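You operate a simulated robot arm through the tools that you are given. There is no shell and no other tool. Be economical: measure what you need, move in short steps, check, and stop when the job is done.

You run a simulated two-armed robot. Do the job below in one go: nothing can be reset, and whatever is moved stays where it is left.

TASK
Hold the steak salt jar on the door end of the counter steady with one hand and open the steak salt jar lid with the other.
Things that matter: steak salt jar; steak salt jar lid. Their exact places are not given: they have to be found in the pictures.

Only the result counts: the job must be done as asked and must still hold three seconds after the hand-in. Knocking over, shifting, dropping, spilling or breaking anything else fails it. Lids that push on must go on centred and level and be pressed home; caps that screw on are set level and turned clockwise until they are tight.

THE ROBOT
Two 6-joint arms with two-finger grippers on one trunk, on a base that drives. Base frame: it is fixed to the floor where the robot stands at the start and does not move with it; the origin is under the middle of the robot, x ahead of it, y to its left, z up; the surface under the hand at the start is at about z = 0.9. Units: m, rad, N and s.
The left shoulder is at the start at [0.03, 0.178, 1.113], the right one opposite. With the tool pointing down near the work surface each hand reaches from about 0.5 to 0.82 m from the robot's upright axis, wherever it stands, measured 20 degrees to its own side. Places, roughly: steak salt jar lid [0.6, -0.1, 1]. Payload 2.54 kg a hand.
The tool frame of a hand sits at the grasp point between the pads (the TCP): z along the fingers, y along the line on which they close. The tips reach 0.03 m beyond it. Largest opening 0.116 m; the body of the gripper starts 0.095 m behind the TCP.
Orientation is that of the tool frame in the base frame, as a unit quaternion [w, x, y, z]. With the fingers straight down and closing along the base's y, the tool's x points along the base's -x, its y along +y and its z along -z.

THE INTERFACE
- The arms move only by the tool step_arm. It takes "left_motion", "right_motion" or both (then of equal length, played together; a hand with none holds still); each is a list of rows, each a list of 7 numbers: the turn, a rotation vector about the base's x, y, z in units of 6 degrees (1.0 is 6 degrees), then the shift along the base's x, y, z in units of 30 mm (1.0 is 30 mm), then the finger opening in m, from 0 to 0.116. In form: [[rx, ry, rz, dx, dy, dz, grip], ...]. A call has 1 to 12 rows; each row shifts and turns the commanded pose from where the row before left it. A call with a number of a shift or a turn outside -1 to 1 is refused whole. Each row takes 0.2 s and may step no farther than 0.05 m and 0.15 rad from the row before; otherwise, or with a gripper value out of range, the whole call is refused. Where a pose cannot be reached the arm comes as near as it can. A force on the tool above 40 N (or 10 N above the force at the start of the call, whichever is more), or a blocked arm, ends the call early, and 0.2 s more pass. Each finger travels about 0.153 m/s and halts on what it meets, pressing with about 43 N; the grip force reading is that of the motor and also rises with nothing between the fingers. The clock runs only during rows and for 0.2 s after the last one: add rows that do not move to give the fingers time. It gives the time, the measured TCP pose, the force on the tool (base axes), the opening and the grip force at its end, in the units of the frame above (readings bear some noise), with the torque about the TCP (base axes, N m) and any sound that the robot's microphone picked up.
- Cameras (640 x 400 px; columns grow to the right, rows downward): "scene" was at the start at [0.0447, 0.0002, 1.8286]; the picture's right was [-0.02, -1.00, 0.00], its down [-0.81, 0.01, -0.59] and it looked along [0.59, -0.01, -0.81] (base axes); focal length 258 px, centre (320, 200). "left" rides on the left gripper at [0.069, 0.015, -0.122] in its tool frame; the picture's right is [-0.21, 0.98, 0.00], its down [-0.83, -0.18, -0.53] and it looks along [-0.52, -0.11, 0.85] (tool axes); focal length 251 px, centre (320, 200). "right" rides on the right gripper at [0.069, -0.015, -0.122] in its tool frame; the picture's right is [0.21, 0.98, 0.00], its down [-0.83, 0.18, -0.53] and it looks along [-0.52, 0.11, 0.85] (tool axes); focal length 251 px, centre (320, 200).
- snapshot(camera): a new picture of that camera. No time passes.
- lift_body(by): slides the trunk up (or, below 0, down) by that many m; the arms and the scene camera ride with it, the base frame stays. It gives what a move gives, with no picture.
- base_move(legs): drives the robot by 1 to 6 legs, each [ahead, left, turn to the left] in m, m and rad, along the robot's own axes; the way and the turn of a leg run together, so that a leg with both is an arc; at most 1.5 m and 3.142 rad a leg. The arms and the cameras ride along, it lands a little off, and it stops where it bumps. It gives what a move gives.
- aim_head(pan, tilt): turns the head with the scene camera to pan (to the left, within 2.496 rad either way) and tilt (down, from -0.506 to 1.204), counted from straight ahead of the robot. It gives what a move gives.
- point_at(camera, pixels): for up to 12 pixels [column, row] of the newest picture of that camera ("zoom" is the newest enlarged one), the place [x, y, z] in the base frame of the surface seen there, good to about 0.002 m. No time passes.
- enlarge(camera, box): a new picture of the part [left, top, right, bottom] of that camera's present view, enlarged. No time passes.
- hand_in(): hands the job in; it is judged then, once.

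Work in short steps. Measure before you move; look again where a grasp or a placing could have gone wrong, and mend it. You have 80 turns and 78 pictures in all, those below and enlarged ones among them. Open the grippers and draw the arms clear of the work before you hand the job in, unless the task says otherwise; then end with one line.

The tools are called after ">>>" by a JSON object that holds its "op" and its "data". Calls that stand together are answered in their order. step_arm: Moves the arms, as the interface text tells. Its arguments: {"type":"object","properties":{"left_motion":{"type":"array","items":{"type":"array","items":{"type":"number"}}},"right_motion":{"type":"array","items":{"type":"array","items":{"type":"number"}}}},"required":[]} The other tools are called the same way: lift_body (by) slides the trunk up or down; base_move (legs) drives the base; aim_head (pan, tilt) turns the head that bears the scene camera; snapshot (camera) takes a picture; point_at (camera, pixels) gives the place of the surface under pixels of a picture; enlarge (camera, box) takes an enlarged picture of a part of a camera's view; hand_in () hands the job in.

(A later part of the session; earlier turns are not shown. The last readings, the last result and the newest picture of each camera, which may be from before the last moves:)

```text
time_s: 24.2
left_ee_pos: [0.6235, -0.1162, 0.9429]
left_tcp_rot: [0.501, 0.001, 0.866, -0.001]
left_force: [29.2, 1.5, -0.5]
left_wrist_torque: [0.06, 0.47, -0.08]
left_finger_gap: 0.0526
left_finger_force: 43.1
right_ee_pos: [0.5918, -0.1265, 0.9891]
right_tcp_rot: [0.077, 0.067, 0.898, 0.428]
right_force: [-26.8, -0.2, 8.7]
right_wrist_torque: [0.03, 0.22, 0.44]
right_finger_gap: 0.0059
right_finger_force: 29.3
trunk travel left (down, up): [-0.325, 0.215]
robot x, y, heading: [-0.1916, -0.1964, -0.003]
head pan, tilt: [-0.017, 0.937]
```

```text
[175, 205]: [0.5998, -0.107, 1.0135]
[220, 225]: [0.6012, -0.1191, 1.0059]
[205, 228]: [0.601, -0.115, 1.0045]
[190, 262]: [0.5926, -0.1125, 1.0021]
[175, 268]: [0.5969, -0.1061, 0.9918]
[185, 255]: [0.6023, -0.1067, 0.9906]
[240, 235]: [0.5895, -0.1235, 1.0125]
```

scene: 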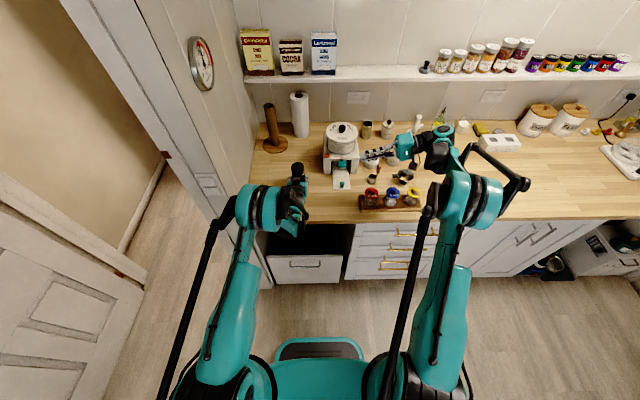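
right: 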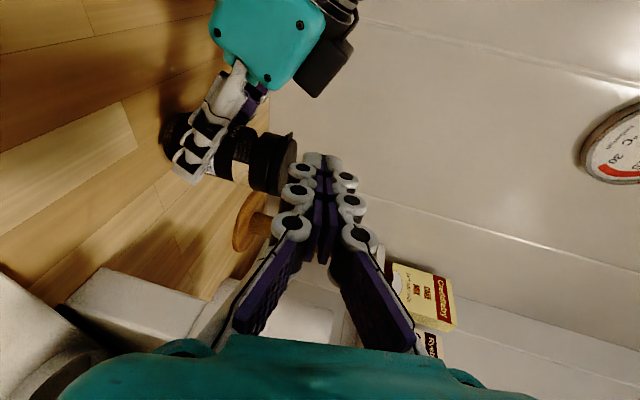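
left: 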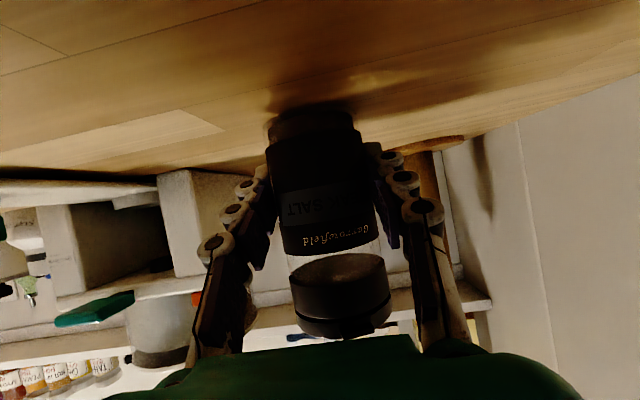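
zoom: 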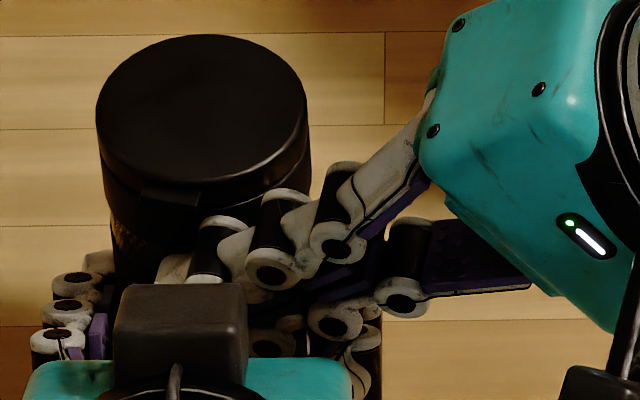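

The finger is touching the cap ring (27 N in x), with its top surface below the tab. I'll back off about 2 mm, then lift slowly.

>>> {"op": "step_arm", "data": {"right_motion": [[0, 0, 0, -0.07, 0, 0, 0], [0, 0, 0, 0, 0, 0.1, 0], [0, 0, 0, 0, 0, 0.1, 0], [0, 0, 0, 0, 0, 0.1, 0], [0, 0, 0, 0, 0, 0.1, 0]]}}

>>> {"op": "enlarge", "data": {"camera": "scene", "box": [290, 160, 320, 184]}}

```text
time_s: 25.4
left_ee_pos: [0.6209, -0.1158, 0.9428]
left_tcp_rot: [0.5, 0.0, 0.866, 0.0]
left_force: [8.4, -2.8, 11.5]
left_wrist_torque: [-0.09, 0.11, -0.03]
left_finger_gap: 0.0526
left_finger_force: 42.8
right_ee_pos: [0.5895, -0.1281, 1.0015]
right_tcp_rot: [0.081, 0.068, 0.897, 0.429]
right_force: [-6.6, 1.6, -4.2]
right_wrist_torque: [-0.1, 0.16, 0.13]
right_finger_gap: 0.0001
right_finger_force: 28.3
trunk travel left (down, up): [-0.325, 0.215]
robot x, y, heading: [-0.1923, -0.1962, -0.0]
head pan, tilt: [-0.017, 0.937]
```

```text
16.00 times, centred on (305, 172) of scene
```

zoom: 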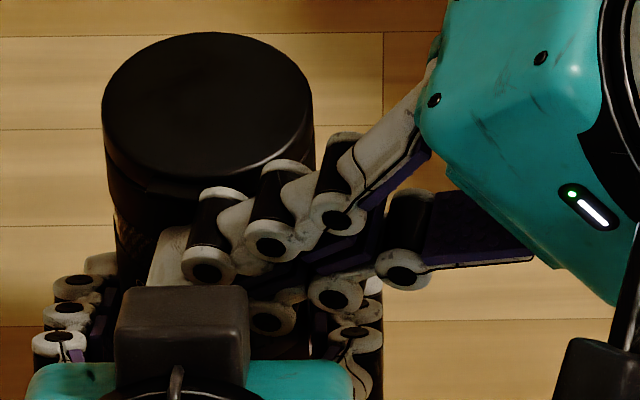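

The lid outline moved. I'll measure the lid surface to see whether it is hinging open.

>>> {"op": "point_at", "data": {"camera": "zoom", "pixels": [[205, 40], [205, 70], [205, 110], [205, 150], [180, 178], [140, 165], [280, 140], [170, 188], [165, 215]]}}

>>> {"op": "enlarge", "data": {"camera": "left", "box": [260, 230, 420, 350]}}

```text
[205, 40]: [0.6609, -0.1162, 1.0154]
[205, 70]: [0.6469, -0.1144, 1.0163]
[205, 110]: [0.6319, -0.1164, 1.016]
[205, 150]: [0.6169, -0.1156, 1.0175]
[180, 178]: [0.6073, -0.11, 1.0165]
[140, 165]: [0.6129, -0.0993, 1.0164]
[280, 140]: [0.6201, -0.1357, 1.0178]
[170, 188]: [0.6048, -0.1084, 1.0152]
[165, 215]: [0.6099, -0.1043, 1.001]
```

```text
3.33 times, centred on (340, 290) of left
```

zoom: 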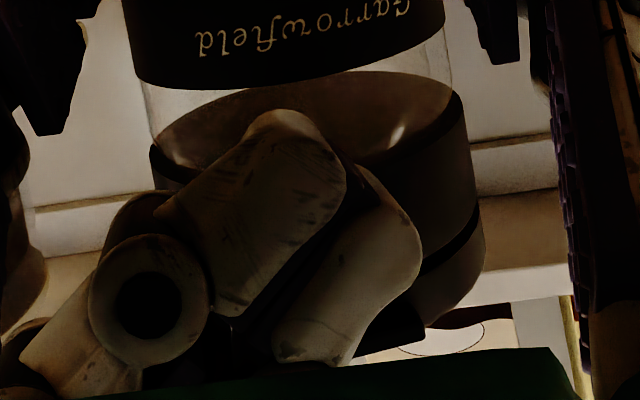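

The lid is still flat and the jar top has moved about 4 mm in +x. The finger is at z=1.0015 with modest force, so I'll look closer for the tab.

>>> {"op": "enlarge", "data": {"camera": "scene", "box": [294, 165, 310, 177]}}

>>> {"op": "point_at", "data": {"camera": "zoom", "pixels": [[190, 200], [240, 205], [150, 190], [300, 180], [200, 215], [240, 260], [280, 215], [220, 290], [190, 240], [330, 175]]}}

```text
16.00 times, centred on (302, 171) of scene
```

zoom: 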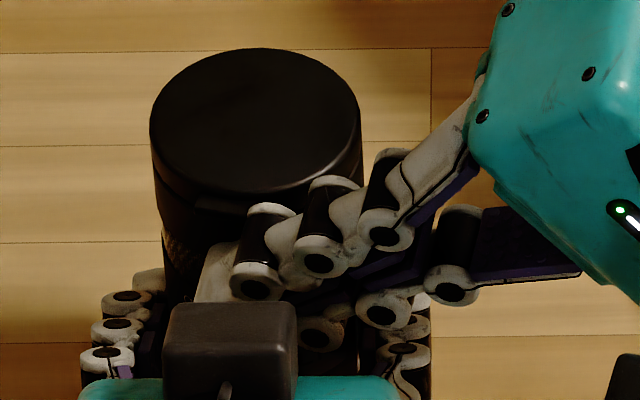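

```text
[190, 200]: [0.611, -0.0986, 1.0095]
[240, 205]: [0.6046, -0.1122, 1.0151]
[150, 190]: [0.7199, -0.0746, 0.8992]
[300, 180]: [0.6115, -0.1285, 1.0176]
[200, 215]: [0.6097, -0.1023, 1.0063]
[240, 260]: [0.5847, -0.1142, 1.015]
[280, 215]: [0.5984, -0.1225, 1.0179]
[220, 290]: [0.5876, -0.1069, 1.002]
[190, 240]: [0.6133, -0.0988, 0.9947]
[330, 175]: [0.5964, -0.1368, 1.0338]
```

The tab is now at pixels (190–245, 205), and the finger slipped in front of it because the jar had moved 4 mm. I'll drop back down, press in lightly against the ring and check the force before lifting.

>>> {"op": "step_arm", "data": {"right_motion": [[0, 0, 0, -0.05, 0, -0.18, 0], [0, 0, 0, 0, 0, -0.18, 0], [0, 0, 0, 0, 0, -0.17, 0], [0, 0, 0, 0.1, 0, 0, 0], [0, 0, 0, 0.06, 0, 0, 0], [0, 0, 0, 0, 0, 0, 0]]}}

>>> {"op": "enlarge", "data": {"camera": "scene", "box": [290, 160, 320, 184]}}

```text
time_s: 26.9
left_ee_pos: [0.621, -0.1161, 0.942]
left_tcp_rot: [0.5, 0.0, 0.866, 0.0]
left_force: [28.0, 2.4, -1.3]
left_wrist_torque: [-0.12, 0.44, -0.23]
left_finger_gap: 0.0527
left_finger_force: 43.0
right_ee_pos: [0.5919, -0.1267, 0.9846]
right_tcp_rot: [0.078, 0.067, 0.898, 0.429]
right_force: [-30.0, -4.0, 9.7]
right_wrist_torque: [0.01, 0.41, 0.4]
right_finger_gap: 0.006
right_finger_force: 28.5
trunk travel left (down, up): [-0.325, 0.215]
robot x, y, heading: [-0.1917, -0.2037, 0.002]
head pan, tilt: [-0.017, 0.937]
```

```text
16.00 times, centred on (305, 172) of scene
```

zoom: 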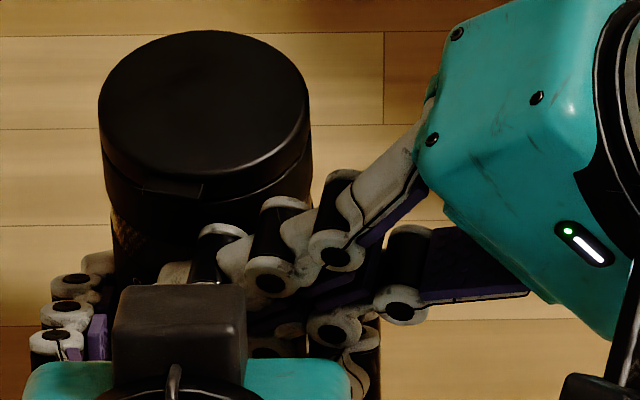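

Contact is again about 30 N with the fingertip against the cap below the tab. I'll relieve it by 1 mm and lift in small steps, checking as I go.

>>> {"op": "step_arm", "data": {"right_motion": [[0, 0, 0, -0.04, 0, 0, 0], [0, 0, 0, 0, 0, 0.1, 0], [0, 0, 0, 0, 0, 0.1, 0]]}}

>>> {"op": "enlarge", "data": {"camera": "scene", "box": [290, 160, 320, 184]}}

>>> {"op": "point_at", "data": {"camera": "zoom", "pixels": [[175, 192], [190, 190], [205, 222], [220, 220], [225, 205], [185, 240], [190, 225], [205, 100]]}}

```text
time_s: 27.6
left_ee_pos: [0.623, -0.1165, 0.9408]
left_tcp_rot: [0.501, 0.0, 0.866, -0.001]
left_force: [20.1, -2.0, 11.3]
left_wrist_torque: [0.09, 0.46, -0.07]
left_finger_gap: 0.0525
left_finger_force: 43.1
right_ee_pos: [0.593, -0.1267, 0.99]
right_tcp_rot: [0.079, 0.067, 0.898, 0.427]
right_force: [-20.5, 2.9, -7.6]
right_wrist_torque: [-0.04, 0.5, 0.37]
right_finger_gap: 0.0057
right_finger_force: 28.7
trunk travel left (down, up): [-0.325, 0.215]
robot x, y, heading: [-0.1922, -0.1941, -0.003]
head pan, tilt: [-0.017, 0.937]
```

```text
16.00 times, centred on (305, 172) of scene
```

zoom: 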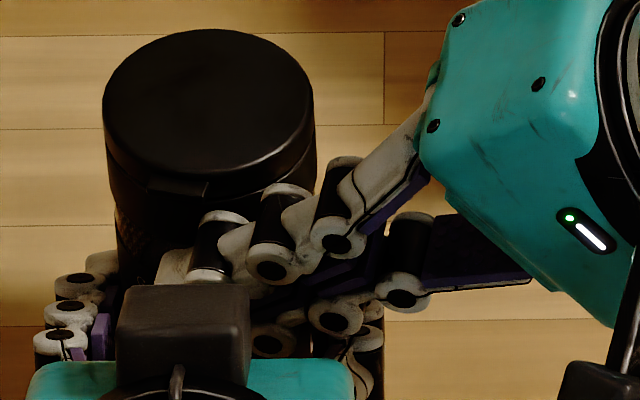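

```text
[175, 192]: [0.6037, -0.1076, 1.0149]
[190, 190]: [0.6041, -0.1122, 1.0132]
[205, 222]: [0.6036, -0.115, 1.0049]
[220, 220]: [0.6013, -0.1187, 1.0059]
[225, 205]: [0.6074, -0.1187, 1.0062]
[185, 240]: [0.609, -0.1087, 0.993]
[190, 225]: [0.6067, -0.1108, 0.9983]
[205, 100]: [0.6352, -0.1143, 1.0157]
```

The widest part, the knuckle at pixels (200–245, 220), sits just to the right of the tab's right end at 208. I'll back off, shift 6 mm in +y so the knuckle is under the tab, press in lightly and lift.

>>> {"op": "step_arm", "data": {"right_motion": [[0, 0, 0, -0.12, 0, -0.05, 0], [0, 0, 0, 0, 0.2, -0.05, 0], [0, 0, 0, 0.09, 0, 0, 0], [0, 0, 0, 0, 0, 0, 0]]}}

>>> {"op": "enlarge", "data": {"camera": "scene", "box": [290, 160, 320, 184]}}

>>> {"op": "point_at", "data": {"camera": "zoom", "pixels": [[175, 195], [200, 195], [185, 225], [195, 220], [205, 222], [220, 220], [235, 205], [170, 240], [205, 100]]}}

```text
time_s: 28.6
left_ee_pos: [0.6212, -0.1155, 0.9428]
left_tcp_rot: [0.499, -0.001, 0.866, 0.0]
left_force: [0.5, -1.3, 5.5]
left_wrist_torque: [-0.11, -0.08, -0.09]
left_finger_gap: 0.0528
left_finger_force: 42.7
right_ee_pos: [0.5917, -0.1202, 0.9882]
right_tcp_rot: [0.081, 0.067, 0.898, 0.428]
right_force: [-3.2, -0.7, 1.1]
right_wrist_torque: [-0.02, 0.05, 0.04]
right_finger_gap: 0.0004
right_finger_force: 28.1
trunk travel left (down, up): [-0.325, 0.215]
robot x, y, heading: [-0.1899, -0.1972, -0.004]
head pan, tilt: [-0.017, 0.937]
```

```text
16.00 times, centred on (305, 172) of scene
```

zoom: 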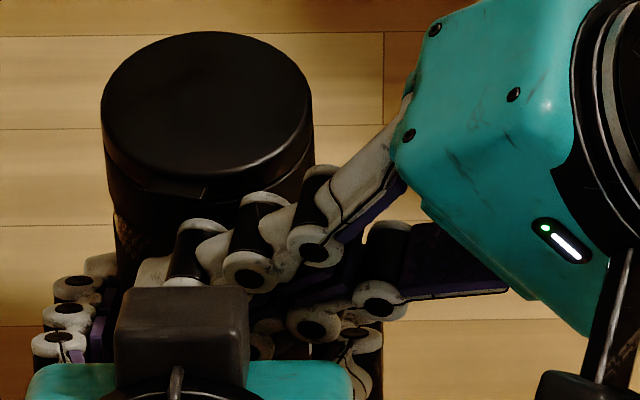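

```text
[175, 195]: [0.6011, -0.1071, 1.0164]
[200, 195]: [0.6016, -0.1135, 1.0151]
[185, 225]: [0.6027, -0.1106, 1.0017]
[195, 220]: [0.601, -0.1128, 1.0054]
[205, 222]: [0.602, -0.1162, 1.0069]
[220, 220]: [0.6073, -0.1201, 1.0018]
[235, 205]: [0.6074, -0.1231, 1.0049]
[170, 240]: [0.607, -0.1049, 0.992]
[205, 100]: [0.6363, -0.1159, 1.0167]
```

The knuckle is right below the tab with light contact (3 N). Lifting now.

>>> {"op": "step_arm", "data": {"right_motion": [[0, 0, 0, 0.02, 0, 0.1, 0], [0, 0, 0, 0, 0, 0.1, 0], [0, 0, 0, 0, 0, 0.1, 0], [0, 0, 0, 0, 0, 0.1, 0]]}}

>>> {"op": "enlarge", "data": {"camera": "scene", "box": [290, 160, 320, 184]}}

>>> {"op": "point_at", "data": {"camera": "zoom", "pixels": [[205, 40], [205, 100], [205, 150], [175, 170], [175, 192], [200, 205], [185, 215]]}}

```text
time_s: 29.6
left_ee_pos: [0.6215, -0.1159, 0.9436]
left_tcp_rot: [0.5, 0.0, 0.866, -0.001]
left_force: [-2.2, -1.0, 5.7]
left_wrist_torque: [-0.02, -0.13, -0.06]
left_finger_gap: 0.053
left_finger_force: 42.9
right_ee_pos: [0.5924, -0.1226, 0.9998]
right_tcp_rot: [0.08, 0.067, 0.897, 0.429]
right_force: [0.0, 0.6, -0.2]
right_wrist_torque: [-0.01, 0.02, 0.0]
right_finger_gap: 0.0001
right_finger_force: 28.7
trunk travel left (down, up): [-0.325, 0.215]
robot x, y, heading: [-0.19, -0.1968, 0.001]
head pan, tilt: [-0.017, 0.937]
```

```text
16.00 times, centred on (305, 172) of scene
```

zoom: 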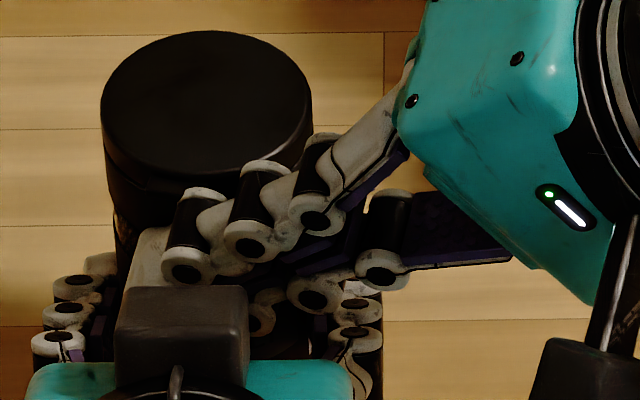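

```text
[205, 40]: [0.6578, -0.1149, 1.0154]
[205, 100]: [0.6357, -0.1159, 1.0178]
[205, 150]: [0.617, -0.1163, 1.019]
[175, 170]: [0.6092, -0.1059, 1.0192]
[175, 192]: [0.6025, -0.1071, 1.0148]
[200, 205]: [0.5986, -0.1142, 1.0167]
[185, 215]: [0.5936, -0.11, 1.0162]
```

The lid front reads about 1.019 against 1.015 at the back, possibly a small opening. I'll check in the left view.

>>> {"op": "enlarge", "data": {"camera": "left", "box": [260, 250, 420, 350]}}

>>> {"op": "enlarge", "data": {"camera": "right", "box": [200, 80, 400, 280]}}

```text
4.00 times, centred on (340, 300) of left
```

zoom: 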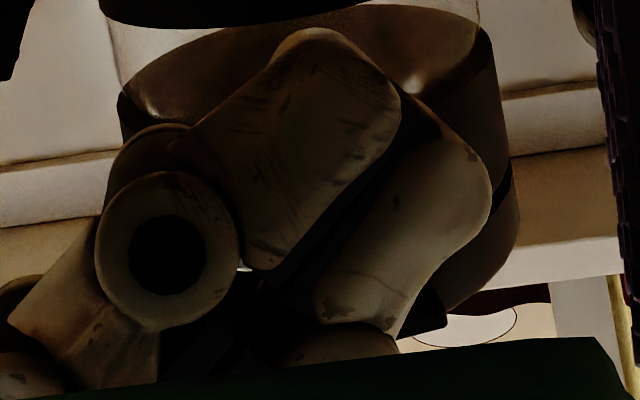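

```text
2.00 times, centred on (300, 180) of right
```

zoom: 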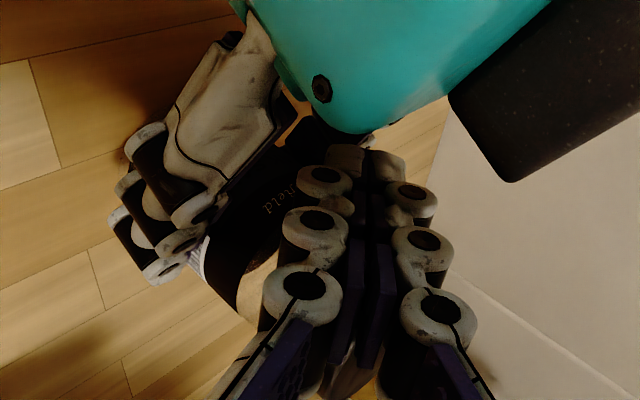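

The view is ambiguous. I'll draw the right finger back 15 mm in -x and inspect the tab and lid.

>>> {"op": "step_arm", "data": {"right_motion": [[0, 0, 0, -0.3, -0.2, 0, 0], [0, 0, 0, 0, -0.6, 0.3, 0], [0, 0, 0, 0, -0.7, 0.5, 0], [0, 0, 0, 0, -0.7, 0.5, 0]]}}

>>> {"op": "enlarge", "data": {"camera": "scene", "box": [290, 160, 320, 184]}}

>>> {"op": "point_at", "data": {"camera": "zoom", "pixels": [[205, 45], [205, 70], [205, 100], [205, 130], [205, 160], [205, 180], [130, 120], [280, 120], [175, 190], [160, 190], [200, 195], [175, 205]]}}

>>> {"op": "enlarge", "data": {"camera": "left", "box": [260, 230, 420, 350]}}

```text
time_s: 30.6
left_ee_pos: [0.6213, -0.1168, 0.9418]
left_tcp_rot: [0.5, 0.001, 0.866, -0.001]
left_force: [-0.5, -2.3, 6.4]
left_wrist_torque: [-0.1, -0.17, -0.03]
left_finger_gap: 0.0527
left_finger_force: 43.1
right_ee_pos: [0.5823, -0.1883, 1.0397]
right_tcp_rot: [0.08, 0.067, 0.897, 0.429]
right_force: [-0.6, -0.4, -0.4]
right_wrist_torque: [-0.02, 0.05, 0.0]
right_finger_gap: 0.0
right_finger_force: 28.7
trunk travel left (down, up): [-0.325, 0.215]
robot x, y, heading: [-0.1925, -0.1974, -0.0]
head pan, tilt: [-0.017, 0.937]
```

```text
16.00 times, centred on (305, 172) of scene
```

zoom: 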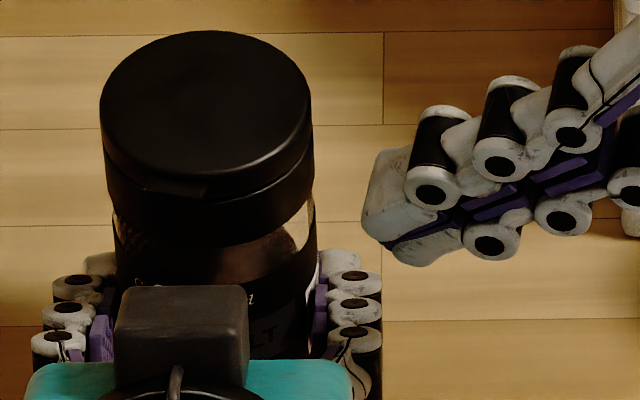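

```text
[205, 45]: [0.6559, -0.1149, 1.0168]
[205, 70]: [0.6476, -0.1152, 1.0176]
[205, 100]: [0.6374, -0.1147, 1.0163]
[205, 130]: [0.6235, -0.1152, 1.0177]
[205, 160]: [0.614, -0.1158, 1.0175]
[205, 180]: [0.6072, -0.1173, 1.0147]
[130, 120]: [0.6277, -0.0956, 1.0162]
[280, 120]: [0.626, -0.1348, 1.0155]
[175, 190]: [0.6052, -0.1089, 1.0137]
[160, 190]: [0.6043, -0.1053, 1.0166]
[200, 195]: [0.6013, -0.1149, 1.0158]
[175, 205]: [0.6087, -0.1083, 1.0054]
```

```text
3.33 times, centred on (340, 290) of left
```

zoom: 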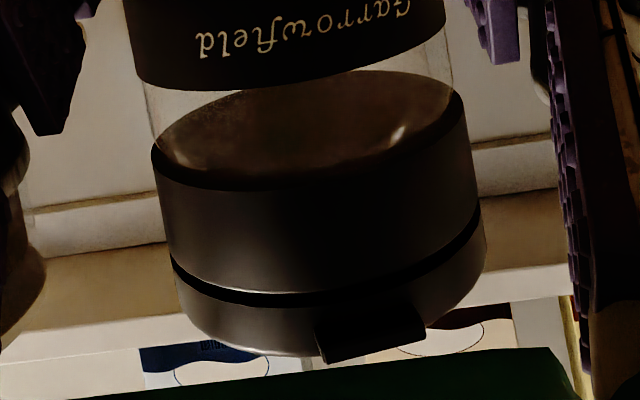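

Now the tab is clearly visible at left zoom (315–425, 310–360). I'll measure its edges and the lid seam.

>>> {"op": "point_at", "data": {"camera": "zoom", "pixels": [[325, 340], [325, 355], [370, 345], [370, 330], [370, 320], [420, 325], [415, 310], [325, 322], [300, 320], [300, 298], [300, 280], [440, 300]]}}

```text
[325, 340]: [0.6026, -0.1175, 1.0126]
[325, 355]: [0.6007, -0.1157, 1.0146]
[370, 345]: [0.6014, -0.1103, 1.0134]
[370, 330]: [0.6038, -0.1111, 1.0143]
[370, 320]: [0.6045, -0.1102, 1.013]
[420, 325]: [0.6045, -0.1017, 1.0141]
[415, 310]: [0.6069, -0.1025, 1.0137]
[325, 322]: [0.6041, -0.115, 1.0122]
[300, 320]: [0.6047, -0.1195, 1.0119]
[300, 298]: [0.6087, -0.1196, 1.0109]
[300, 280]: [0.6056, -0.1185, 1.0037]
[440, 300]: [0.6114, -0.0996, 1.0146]
```

The tab spans y -0.117…-0.101, x 0.600–0.606, with its underside at z≈1.0125. The 39° sloped surface tends to slip off it, so I'll retreat and reorient the right finger nearly horizontal with a flat side face up (closing along x).

>>> {"op": "step_arm", "data": {"right_motion": [[0, 0, 0, -0.2, -0.6, 0.7, 0], [1, 0, 0, -0.2, -0.5, 0.6, 0], [1, 0, 0, -0.2, -0.5, 0.6, 0], [1, 0, 0, -0.2, -0.5, 0.6, 0], [1, 0, 0, -0.2, -0.3, 0.2, 0], [1, 0, 0, 0, 0, 0, 0], [0.17, 0.97, -0.14, 0, 0, 0, 0], [0.17, 0.97, -0.14, 0, 0, 0, 0], [0.17, 0.97, -0.14, 0, 0, 0, 0], [0.17, 0.97, -0.14, 0, 0, 0, 0], [0.17, 0.97, -0.14, 0, 0, 0, 0], [0.17, 0.97, -0.14, 0, 0, 0, 0]]}}

>>> {"op": "snapshot", "data": {"camera": "scene"}}

```text
time_s: 33.2
left_ee_pos: [0.6223, -0.115, 0.942]
left_tcp_rot: [0.501, -0.001, 0.866, 0.0]
left_force: [-0.1, 0.4, 4.8]
left_wrist_torque: [-0.06, -0.2, 0.05]
left_finger_gap: 0.0529
left_finger_force: 42.9
right_ee_pos: [0.5533, -0.2598, 1.1199]
right_tcp_rot: [-0.147, 0.312, 0.699, 0.626]
right_force: [0.0, -0.2, -0.3]
right_wrist_torque: [0.0, -0.01, -0.01]
right_finger_gap: 0.0002
right_finger_force: 28.2
trunk travel left (down, up): [-0.325, 0.215]
robot x, y, heading: [-0.1891, -0.1991, 0.004]
head pan, tilt: [-0.017, 0.937]
```

```text
28 pictures are left
```

scene: 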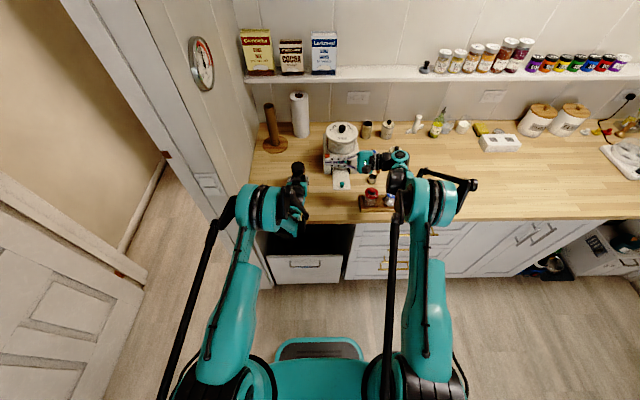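

Rotation is going well (tool z = (0.185,0.967,-0.172)). I'll complete the roll with 9 more rows.

>>> {"op": "step_arm", "data": {"right_motion": [[0.185, 0.967, -0.172, 0, 0, 0, 0], [0.185, 0.967, -0.172, 0, 0, 0, 0], [0.185, 0.967, -0.172, 0, 0, 0, 0], [0.185, 0.967, -0.172, 0, 0, 0, 0], [0.185, 0.967, -0.172, 0, 0, 0, 0], [0.185, 0.967, -0.172, 0, 0, 0, 0], [0.185, 0.967, -0.172, 0, 0, 0, 0], [0.185, 0.967, -0.172, 0, 0, 0, 0], [0.185, 0.967, -0.172, 0, 0, 0, 0]]}}

>>> {"op": "enlarge", "data": {"camera": "scene", "box": [270, 120, 430, 220]}}

```text
time_s: 35.2
left_ee_pos: [0.6213, -0.1158, 0.943]
left_tcp_rot: [0.5, -0.001, 0.866, 0.0]
left_force: [-0.1, -0.3, 3.8]
left_wrist_torque: [-0.09, -0.19, -0.05]
left_finger_gap: 0.0531
left_finger_force: 43.1
right_ee_pos: [0.5525, -0.2596, 1.1207]
right_tcp_rot: [-0.416, 0.595, 0.482, 0.491]
right_force: [1.0, -0.2, 0.5]
right_wrist_torque: [0.03, 0.02, 0.03]
right_finger_gap: 0.0
right_finger_force: 28.6
trunk travel left (down, up): [-0.325, 0.215]
robot x, y, heading: [-0.193, -0.1978, 0.002]
head pan, tilt: [-0.017, 0.937]
```

```text
4.00 times, centred on (350, 170) of scene
```

zoom: 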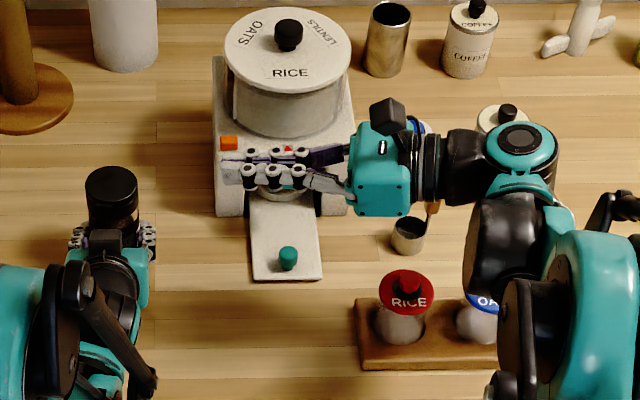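

The orientation is right: flat side up and fingers along +y. I'll move above the insertion point, just in front of the tab.

>>> {"op": "step_arm", "data": {"right_motion": [[-0.167, 0, 0, 0.136, 0.764, -0.393, 0], [-0.167, 0, 0, 0.136, 0.764, -0.393, 0], [-0.167, 0, 0, 0.136, 0.764, -0.393, 0], [-0.167, 0, 0, 0.136, 0.764, -0.393, 0], [-0.167, 0, 0, 0.136, 0.764, -0.393, 0], [-0.167, 0, 0, 0.136, 0.764, -0.393, 0], [0, 0, 0, 0, 0, -0.5, 0], [0, 0, 0, 0, 0, -0.5, 0], [0, 0, 0, 0, 0, -0.3, 0], [0, 0, 0, 0, 0, 0, 0]]}}

>>> {"op": "enlarge", "data": {"camera": "scene", "box": [290, 160, 320, 184]}}

>>> {"op": "point_at", "data": {"camera": "zoom", "pixels": [[175, 195], [200, 195], [170, 230], [190, 225], [210, 220], [230, 215], [240, 235], [165, 255]]}}

```text
time_s: 37.5
left_ee_pos: [0.6216, -0.1157, 0.9429]
left_tcp_rot: [0.5, -0.002, 0.866, 0.001]
left_force: [-1.5, -0.7, 2.8]
left_wrist_torque: [-0.07, -0.13, 0.02]
left_finger_gap: 0.0529
left_finger_force: 43.1
right_ee_pos: [0.5683, -0.1226, 1.0183]
right_tcp_rot: [-0.382, 0.616, 0.507, 0.466]
right_force: [-0.6, -1.1, -0.1]
right_wrist_torque: [0.01, 0.01, -0.02]
right_finger_gap: 0.0002
right_finger_force: 28.9
right hand out of reach, approached as far as the arm can: row 8, 9
trunk travel left (down, up): [-0.325, 0.215]
robot x, y, heading: [-0.1938, -0.1997, 0.0]
head pan, tilt: [-0.017, 0.937]
```

```text
16.00 times, centred on (305, 172) of scene
```

zoom: 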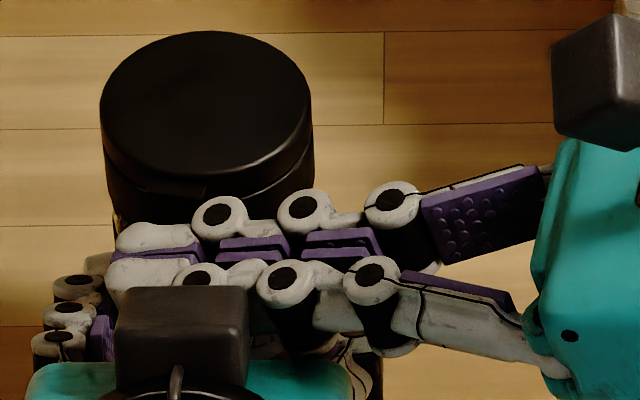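

```text
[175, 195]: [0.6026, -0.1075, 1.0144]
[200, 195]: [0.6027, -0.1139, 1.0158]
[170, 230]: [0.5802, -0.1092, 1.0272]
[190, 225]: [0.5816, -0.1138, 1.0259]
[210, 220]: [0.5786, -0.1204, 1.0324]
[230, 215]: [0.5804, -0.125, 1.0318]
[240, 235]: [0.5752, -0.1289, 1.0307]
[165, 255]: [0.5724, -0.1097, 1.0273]
```

The right arm is near its reach limit in this pose. I'll yaw 12° more and slope 6° more so the wrist comes nearer, then descend to tab-underside height, staying in front of the tab.

>>> {"op": "step_arm", "data": {"right_motion": [[-0.5, 0, -1, 0, 0, 0, 0], [-0.5, 0, -1, 0, 0, 0, 0], [0, 0, 0, 0.1, 0, -0.2, 0], [0, 0, 0, 0.1, 0, -0.2, 0], [0, 0, 0, 0, 0, -0.2, 0], [0, 0, 0, 0, 0, 0, 0]]}}

>>> {"op": "enlarge", "data": {"camera": "scene", "box": [290, 160, 320, 184]}}

>>> {"op": "point_at", "data": {"camera": "zoom", "pixels": [[175, 195], [140, 235], [160, 235], [180, 230], [200, 225], [215, 215], [230, 215], [240, 230], [165, 255], [205, 205]]}}

```text
time_s: 38.6
left_ee_pos: [0.6205, -0.1144, 0.9416]
left_tcp_rot: [0.501, 0.002, 0.866, 0.001]
left_force: [-4.5, 0.1, 3.5]
left_wrist_torque: [0.17, -1.06, -0.21]
left_finger_gap: 0.0529
left_finger_force: 43.0
right_ee_pos: [0.576, -0.122, 1.0089]
right_tcp_rot: [-0.302, 0.684, 0.461, 0.479]
right_force: [3.7, 0.1, 7.4]
right_wrist_torque: [-0.24, 0.2, 0.13]
right_finger_gap: 0.0
right_finger_force: 28.5
trunk travel left (down, up): [-0.325, 0.215]
robot x, y, heading: [-0.1908, -0.2008, -0.001]
head pan, tilt: [-0.017, 0.937]
stopped in row 5 (right hand): the force on the tool passed its limit at 47 N (the readings are from after the stop); the commanded pose is now the measured one
```

```text
16.00 times, centred on (305, 172) of scene
```

zoom: 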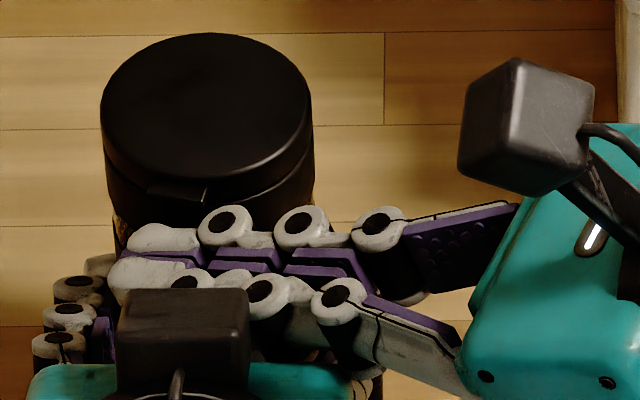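

```text
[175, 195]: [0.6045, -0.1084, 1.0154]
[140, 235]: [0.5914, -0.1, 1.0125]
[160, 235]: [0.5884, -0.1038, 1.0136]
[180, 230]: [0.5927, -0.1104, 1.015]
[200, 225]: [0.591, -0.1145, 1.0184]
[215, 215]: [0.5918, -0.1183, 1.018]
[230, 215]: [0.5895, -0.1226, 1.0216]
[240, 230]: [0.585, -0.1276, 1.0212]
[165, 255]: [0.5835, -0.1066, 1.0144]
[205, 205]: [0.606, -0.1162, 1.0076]
```

The thick finger pair touched the left hand. A better approach is to use the original roll (closing vertical) with the fingers open, so the lower finger's flat pad goes under the tab and the upper one above it, then pinch and lift. I'll retreat and roll back.

>>> {"op": "step_arm", "data": {"right_motion": [[0, 0, 0, 0, 0, 0.6, 0], [0, 0, 0, 0, -0.2, 0.6, 0], [0.85, 0, 1, -0.2, -0.8, 0.6, 0], [0.85, 0, 1, -0.2, -0.8, 0.6, 0], [0, 0, 0, -0.1, -0.9, 0.6, 0], [0, 0, 0, 0, -0.9, 0.3, 0], [-0.19, -0.96, 0.2, 0, 0, 0, 0], [-0.19, -0.96, 0.2, 0, 0, 0, 0], [-0.19, -0.96, 0.2, 0, 0, 0, 0], [-0.19, -0.96, 0.2, 0, 0, 0, 0], [-0.19, -0.96, 0.2, 0, 0, 0, 0], [-0.19, -0.96, 0.2, 0, 0, 0, 0]]}}

>>> {"op": "step_arm", "data": {"right_motion": [[-0.19, -0.96, 0.2, 0, 0, 0, 0], [-0.19, -0.96, 0.2, 0, 0, 0, 0], [-0.19, -0.96, 0.2, 0, 0, 0, 0], [-0.19, -0.96, 0.2, 0, 0, 0, 0], [-0.19, -0.96, 0.2, 0, 0, 0, 0], [-0.19, -0.96, 0.2, 0, 0, 0, 0], [-0.19, -0.96, 0.2, 0, 0, 0, 0], [-0.19, -0.96, 0.2, 0, 0, 0, 0], [-0.19, -0.96, 0.2, 0, 0, 0, 0]]}}

```text
time_s: 41.2
left_ee_pos: [0.6221, -0.1147, 0.9416]
left_tcp_rot: [0.499, 0.002, 0.866, 0.001]
left_force: [2.1, 1.2, 12.3]
left_wrist_torque: [-0.08, -0.48, 0.01]
left_finger_gap: 0.0525
left_finger_force: 42.8
right_ee_pos: [0.5606, -0.2311, 1.1081]
right_tcp_rot: [-0.24, 0.424, 0.648, 0.585]
right_force: [-0.1, 0.0, -0.1]
right_wrist_torque: [0.01, 0.0, 0.0]
right_finger_gap: 0.0005
right_finger_force: 29.1
trunk travel left (down, up): [-0.325, 0.215]
robot x, y, heading: [-0.1883, -0.1972, -0.002]
head pan, tilt: [-0.017, 0.937]
```

```text
time_s: 43.2
left_ee_pos: [0.6205, -0.1162, 0.9414]
left_tcp_rot: [0.5, 0.001, 0.866, 0.001]
left_force: [-0.8, -0.7, 9.8]
left_wrist_torque: [-0.11, -0.3, -0.02]
left_finger_gap: 0.0531
left_finger_force: 42.8
right_ee_pos: [0.5605, -0.2301, 1.108]
right_tcp_rot: [0.053, 0.085, 0.772, 0.628]
right_force: [-0.1, 0.8, -0.9]
right_wrist_torque: [-0.03, -0.01, 0.01]
right_finger_gap: 0.0
right_finger_force: 28.0
trunk travel left (down, up): [-0.325, 0.215]
robot x, y, heading: [-0.1879, -0.1964, 0.001]
head pan, tilt: [-0.017, 0.937]
```

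The orientation is restored at a 12° slope. I'll open the fingers to 0.034 and come in so the lower pad is just below tab level, staying in front of the tab.

>>> {"op": "step_arm", "data": {"right_motion": [[0, 0, 0, 0, 0, 0, 0.034], [0, 0, 0, 0.088, 0.505, -0.386, 0.034], [0, 0, 0, 0.088, 0.505, -0.386, 0.034], [0, 0, 0, 0.088, 0.505, -0.386, 0.034], [0, 0, 0, 0.088, 0.505, -0.386, 0.034], [0, 0, 0, 0.088, 0.505, -0.386, 0.034], [0, 0, 0, 0.088, 0.505, -0.386, 0.034], [0, 0, 0, 0.088, 0.505, -0.386, 0.034], [0, 0, 0, 0, 0, 0, 0.034]]}}

>>> {"op": "enlarge", "data": {"camera": "right", "box": [220, 80, 400, 220]}}

>>> {"op": "enlarge", "data": {"camera": "left", "box": [260, 230, 420, 350]}}

```text
time_s: 45.2
left_ee_pos: [0.6212, -0.1148, 0.941]
left_tcp_rot: [0.5, 0.001, 0.866, 0.002]
left_force: [-2.4, -0.8, 6.9]
left_wrist_torque: [-0.09, -0.19, -0.06]
left_finger_gap: 0.0527
left_finger_force: 43.0
right_ee_pos: [0.5681, -0.1244, 1.0353]
right_tcp_rot: [0.053, 0.085, 0.773, 0.627]
right_force: [-0.6, -0.4, -0.3]
right_wrist_torque: [-0.01, 0.0, -0.02]
right_finger_gap: 0.034
right_finger_force: 0.0
right hand out of reach, approached as far as the arm can: row 7, 8
trunk travel left (down, up): [-0.325, 0.215]
robot x, y, heading: [-0.1909, -0.1952, -0.002]
head pan, tilt: [-0.017, 0.937]
```

```text
2.86 times, centred on (310, 150) of right
```

zoom: 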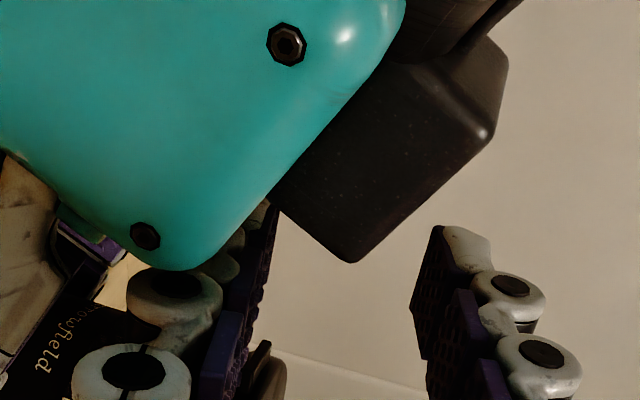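

```text
3.33 times, centred on (340, 290) of left
```

zoom: 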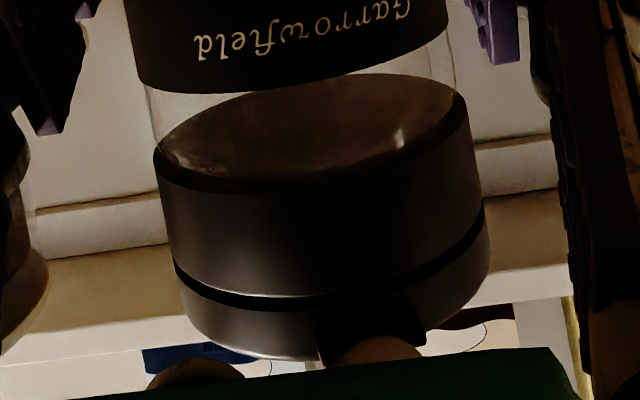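

The shallow slope exceeds reach, while steeper ones were fine. I'll increase the slope to about 27° and set the lower tip just below tab level and in front of it.

>>> {"op": "step_arm", "data": {"right_motion": [[-0.83, 0, 0, 0, 0, 0, 0.034], [-0.83, 0, 0, 0.1, 0.08, -0.1, 0.034], [-0.83, 0, 0, 0.2, 0.08, -0.13, 0.034], [0, 0, 0, 0, 0, 0, 0.034]]}}

>>> {"op": "enlarge", "data": {"camera": "scene", "box": [290, 160, 320, 184]}}

>>> {"op": "enlarge", "data": {"camera": "left", "box": [260, 230, 420, 350]}}

```text
time_s: 46.2
left_ee_pos: [0.6211, -0.1164, 0.9412]
left_tcp_rot: [0.501, 0.001, 0.866, 0.001]
left_force: [-0.9, -1.3, 8.0]
left_wrist_torque: [-0.11, -0.2, -0.05]
left_finger_gap: 0.0529
left_finger_force: 43.5
right_ee_pos: [0.5774, -0.1191, 1.0279]
right_tcp_rot: [0.063, 0.077, 0.847, 0.522]
right_force: [-0.6, -0.1, 0.8]
right_wrist_torque: [0.0, 0.0, -0.01]
right_finger_gap: 0.0342
right_finger_force: 0.0
trunk travel left (down, up): [-0.325, 0.215]
robot x, y, heading: [-0.1898, -0.1959, -0.001]
head pan, tilt: [-0.017, 0.937]
```

```text
16.00 times, centred on (305, 172) of scene
```

zoom: 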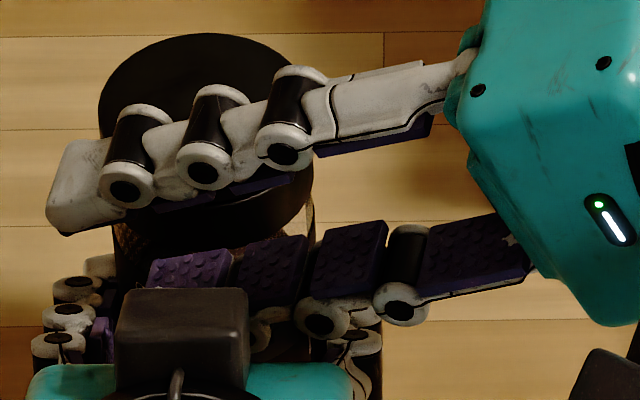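

```text
3.33 times, centred on (340, 290) of left
```

zoom: 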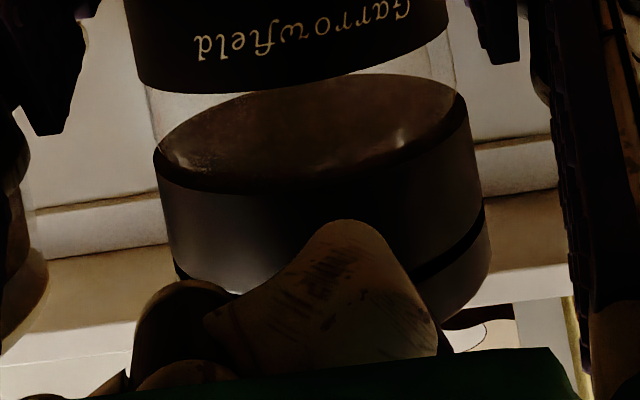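

The lower pad's flat face now sits just below and in front of the tab. I'll slide in +x about 12 mm under the tab.

>>> {"op": "step_arm", "data": {"right_motion": [[0, 0, 0, 0.13, 0, 0, 0.034], [0, 0, 0, 0.13, 0, 0, 0.034], [0, 0, 0, 0.1, 0, 0, 0.034], [0, 0, 0, 0, 0, 0, 0.034]]}}

>>> {"op": "enlarge", "data": {"camera": "scene", "box": [290, 160, 320, 184]}}

>>> {"op": "point_at", "data": {"camera": "zoom", "pixels": [[180, 240], [200, 235], [220, 240], [160, 250], [180, 255], [215, 220], [240, 230], [270, 235], [60, 200], [120, 130]]}}

```text
time_s: 47.2
left_ee_pos: [0.6219, -0.1154, 0.9415]
left_tcp_rot: [0.5, 0.001, 0.866, 0.001]
left_force: [-1.3, -1.3, 6.9]
left_wrist_torque: [-0.07, -0.17, -0.01]
left_finger_gap: 0.0526
left_finger_force: 43.0
right_ee_pos: [0.5893, -0.1184, 1.0294]
right_tcp_rot: [0.063, 0.078, 0.847, 0.523]
right_force: [0.1, -0.1, 0.7]
right_wrist_torque: [-0.01, 0.01, 0.0]
right_finger_gap: 0.0341
right_finger_force: 0.1
trunk travel left (down, up): [-0.325, 0.215]
robot x, y, heading: [-0.1922, -0.1955, 0.002]
head pan, tilt: [-0.017, 0.937]
```

```text
16.00 times, centred on (305, 172) of scene
```

zoom: 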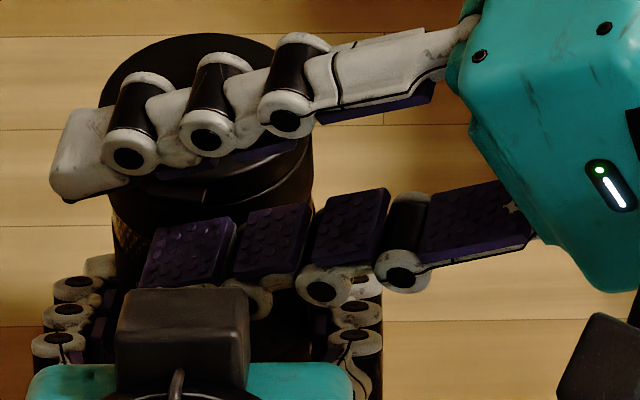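

```text
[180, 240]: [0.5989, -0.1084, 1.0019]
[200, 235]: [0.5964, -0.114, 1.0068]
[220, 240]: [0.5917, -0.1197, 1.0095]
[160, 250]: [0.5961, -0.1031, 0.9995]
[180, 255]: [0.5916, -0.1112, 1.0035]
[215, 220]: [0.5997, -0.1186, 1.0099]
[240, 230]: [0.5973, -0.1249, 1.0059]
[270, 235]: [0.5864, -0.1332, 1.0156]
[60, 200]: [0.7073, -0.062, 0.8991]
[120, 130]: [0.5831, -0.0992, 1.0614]
```

The pad's far edge is at x≈0.600 and z≈1.010 next to the tab's right end. I'll go 5 mm further in, to just touching the ring.

>>> {"op": "step_arm", "data": {"right_motion": [[0, 0, 0, 0.08, 0, -0.04, 0.034], [0, 0, 0, 0.08, 0, 0, 0.034], [0, 0, 0, 0, 0, 0, 0.034]]}}

```text
time_s: 48.0
left_ee_pos: [0.6216, -0.1155, 0.9419]
left_tcp_rot: [0.501, 0.001, 0.865, 0.002]
left_force: [20.2, 1.1, 3.9]
left_wrist_torque: [-0.03, 0.6, -0.16]
left_finger_gap: 0.0529
left_finger_force: 43.3
right_ee_pos: [0.5945, -0.1181, 1.0261]
right_tcp_rot: [0.062, 0.077, 0.847, 0.522]
right_force: [-19.2, -0.6, 3.2]
right_wrist_torque: [0.01, 0.67, 0.15]
right_finger_gap: 0.0336
right_finger_force: 0.2
trunk travel left (down, up): [-0.325, 0.215]
robot x, y, heading: [-0.1861, -0.1959, -0.0]
head pan, tilt: [-0.017, 0.937]
```

Ring contact is made (19 N), so the pad is fully under the tab. I'll ease 1 mm back and lift.

>>> {"op": "step_arm", "data": {"right_motion": [[0, 0, 0, -0.03, 0, 0.05, 0.034], [0, 0, 0, 0, 0, 0.12, 0.034], [0, 0, 0, 0, 0, 0.12, 0.034], [0, 0, 0, 0, 0, 0.12, 0.034]]}}

>>> {"op": "enlarge", "data": {"camera": "scene", "box": [290, 160, 320, 184]}}

>>> {"op": "point_at", "data": {"camera": "zoom", "pixels": [[205, 45], [290, 120], [270, 160], [240, 180], [200, 190], [215, 210], [180, 225], [300, 160]]}}

```text
time_s: 49.0
left_ee_pos: [0.6212, -0.1153, 0.9427]
left_tcp_rot: [0.501, 0.002, 0.866, 0.0]
left_force: [12.8, -1.7, 15.4]
left_wrist_torque: [0.01, 0.24, -0.07]
left_finger_gap: 0.0529
left_finger_force: 42.8
right_ee_pos: [0.5927, -0.12, 1.04]
right_tcp_rot: [0.064, 0.078, 0.847, 0.521]
right_force: [-9.4, 1.9, -5.8]
right_wrist_torque: [0.0, 0.49, 0.11]
right_finger_gap: 0.0382
right_finger_force: 2.8
trunk travel left (down, up): [-0.325, 0.215]
robot x, y, heading: [-0.1918, -0.1988, -0.001]
head pan, tilt: [-0.017, 0.937]
```

```text
16.00 times, centred on (305, 172) of scene
```

zoom: 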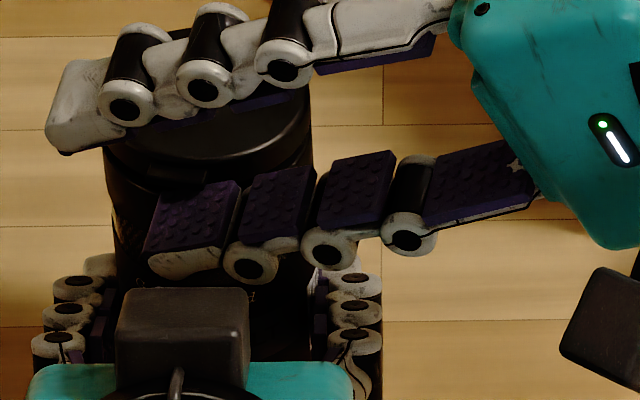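

```text
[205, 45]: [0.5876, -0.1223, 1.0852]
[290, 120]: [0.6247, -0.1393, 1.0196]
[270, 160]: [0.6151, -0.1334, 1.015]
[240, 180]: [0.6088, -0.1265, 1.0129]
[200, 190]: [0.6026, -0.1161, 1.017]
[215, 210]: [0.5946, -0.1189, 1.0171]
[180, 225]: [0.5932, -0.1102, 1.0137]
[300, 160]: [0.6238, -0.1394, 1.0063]
```

Forces persist (−9 N x, −6 N z) and the pad reads z≈1.017 by the tab. I'll check the seam in the left view to see if the lid is lifting.

>>> {"op": "enlarge", "data": {"camera": "left", "box": [260, 230, 420, 350]}}

>>> {"op": "point_at", "data": {"camera": "zoom", "pixels": [[200, 280], [200, 310], [460, 235], [470, 260], [300, 230], [330, 290], [430, 310], [160, 150], [470, 110]]}}

```text
3.33 times, centred on (340, 290) of left
```

zoom: 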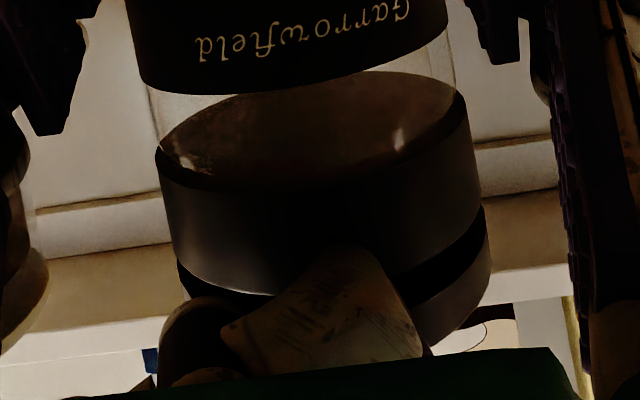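

```text
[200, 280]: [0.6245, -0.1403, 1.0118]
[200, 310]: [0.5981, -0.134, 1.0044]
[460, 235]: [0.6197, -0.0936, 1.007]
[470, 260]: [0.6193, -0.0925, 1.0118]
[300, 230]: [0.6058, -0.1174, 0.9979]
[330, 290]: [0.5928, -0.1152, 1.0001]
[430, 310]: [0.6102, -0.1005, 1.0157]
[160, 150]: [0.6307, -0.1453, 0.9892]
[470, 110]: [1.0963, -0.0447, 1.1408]
```

The seam is visibly wider at the front, so the lid is lifting. I'll continue upward with a slight +x to stay under it.

>>> {"op": "step_arm", "data": {"right_motion": [[0, 0, 0, 0.03, 0, 0.12, 0.034], [0, 0, 0, 0.03, 0, 0.12, 0.034], [0, 0, 0, 0.03, 0, 0.12, 0.034], [0, 0, 0, 0.03, 0, 0.12, 0.034]]}}

>>> {"op": "enlarge", "data": {"camera": "left", "box": [260, 230, 420, 350]}}

```text
time_s: 50.0
left_ee_pos: [0.6204, -0.1161, 0.9426]
left_tcp_rot: [0.5, 0.001, 0.866, 0.001]
left_force: [1.7, -0.2, 12.5]
left_wrist_torque: [-0.08, -0.5, 0.02]
left_finger_gap: 0.0527
left_finger_force: 42.9
right_ee_pos: [0.5966, -0.1193, 1.0547]
right_tcp_rot: [0.064, 0.078, 0.847, 0.522]
right_force: [0.0, 0.6, -0.3]
right_wrist_torque: [0.01, 0.03, 0.0]
right_finger_gap: 0.0339
right_finger_force: 0.0
trunk travel left (down, up): [-0.325, 0.215]
robot x, y, heading: [-0.191, -0.1954, -0.0]
head pan, tilt: [-0.017, 0.937]
```

```text
3.33 times, centred on (340, 290) of left
```

zoom: 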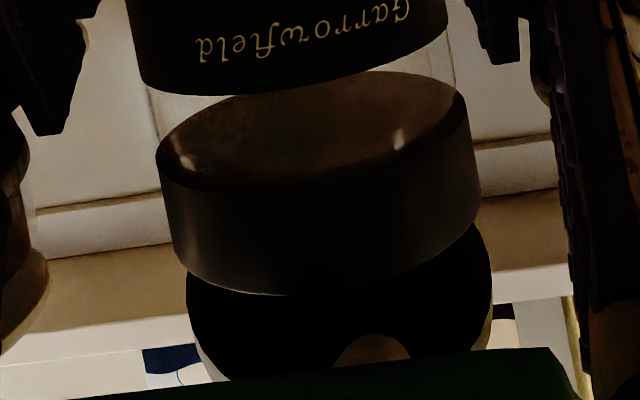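

The lid is swinging up easily with about zero force. I'll follow the hinge arc (hinge ≈ x 0.66, z 1.012) with the lower pad to about 65°.

>>> {"op": "step_arm", "data": {"right_motion": [[0, 0, 0, 0.27, 0, 0.22, 0.034], [0, 0, 0, 0.27, 0, 0.22, 0.034], [0, 0, 0, 0.25, 0, 0.17, 0.034], [0, 0, 0, 0.25, 0, 0.17, 0.034]]}}

>>> {"op": "enlarge", "data": {"camera": "scene", "box": [285, 145, 335, 185]}}

```text
time_s: 51.0
left_ee_pos: [0.6216, -0.1159, 0.9415]
left_tcp_rot: [0.501, 0.001, 0.866, 0.001]
left_force: [-1.6, -0.5, 8.7]
left_wrist_torque: [-0.05, -0.24, -0.04]
left_finger_gap: 0.0529
left_finger_force: 43.1
right_ee_pos: [0.6282, -0.1194, 1.0792]
right_tcp_rot: [0.063, 0.078, 0.846, 0.523]
right_force: [0.2, 0.3, 0.5]
right_wrist_torque: [0.0, -0.01, 0.02]
right_finger_gap: 0.034
right_finger_force: 0.0
trunk travel left (down, up): [-0.325, 0.215]
robot x, y, heading: [-0.1893, -0.1987, 0.004]
head pan, tilt: [-0.017, 0.937]
```

```text
10.00 times, centred on (310, 165) of scene
```

zoom: 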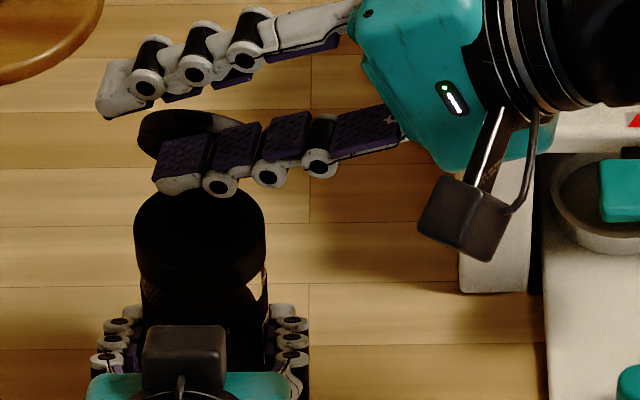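

The lid is up and leaning against the lower finger. I'll push it further back past vertical, about 30 mm in +x.

>>> {"op": "step_arm", "data": {"right_motion": [[0, 0, 0, 0.29, 0, 0.08, 0.034], [0, 0, 0, 0.29, 0, 0.08, 0.034], [0, 0, 0, 0.3, 0, -0.03, 0.034], [0, 0, 0, 0.3, 0, -0.03, 0.034]]}}

>>> {"op": "enlarge", "data": {"camera": "scene", "box": [285, 145, 335, 185]}}

```text
time_s: 52.0
left_ee_pos: [0.6214, -0.1161, 0.9424]
left_tcp_rot: [0.5, 0.002, 0.866, 0.0]
left_force: [-3.3, -1.1, 6.4]
left_wrist_torque: [-0.01, -0.11, -0.04]
left_finger_gap: 0.0529
left_finger_force: 43.8
right_ee_pos: [0.6392, -0.1201, 1.0881]
right_tcp_rot: [0.064, 0.077, 0.847, 0.522]
right_force: [-0.7, 0.1, 0.4]
right_wrist_torque: [0.0, 0.0, 0.0]
right_finger_gap: 0.0341
right_finger_force: 0.0
right hand out of reach, approached as far as the arm can: row 2, 3, 4
trunk travel left (down, up): [-0.325, 0.215]
robot x, y, heading: [-0.1917, -0.1977, -0.0]
head pan, tilt: [-0.017, 0.937]
```

```text
10.00 times, centred on (310, 165) of scene
```

zoom: 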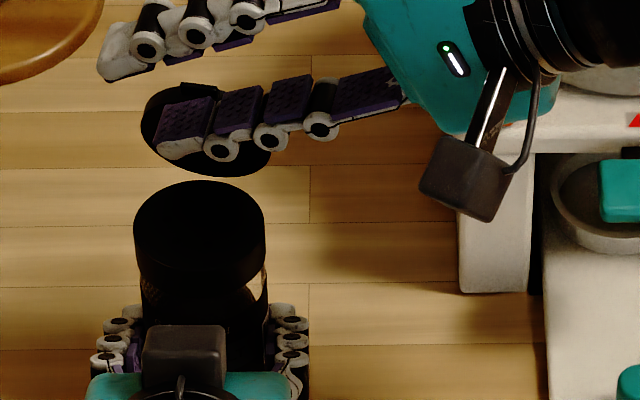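

The reach limit is hit at x=0.639, but the lid looks wide open. I'll measure its angle.

>>> {"op": "point_at", "data": {"camera": "zoom", "pixels": [[250, 165], [215, 173], [262, 155], [160, 95], [180, 90], [150, 110], [225, 165], [200, 210], [200, 240]]}}

```text
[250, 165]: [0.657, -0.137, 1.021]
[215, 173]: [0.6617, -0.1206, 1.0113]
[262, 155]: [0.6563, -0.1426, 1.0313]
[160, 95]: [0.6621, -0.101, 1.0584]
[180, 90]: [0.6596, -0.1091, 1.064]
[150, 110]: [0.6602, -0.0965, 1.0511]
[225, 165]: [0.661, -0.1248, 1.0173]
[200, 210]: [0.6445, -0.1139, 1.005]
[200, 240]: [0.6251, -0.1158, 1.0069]
```

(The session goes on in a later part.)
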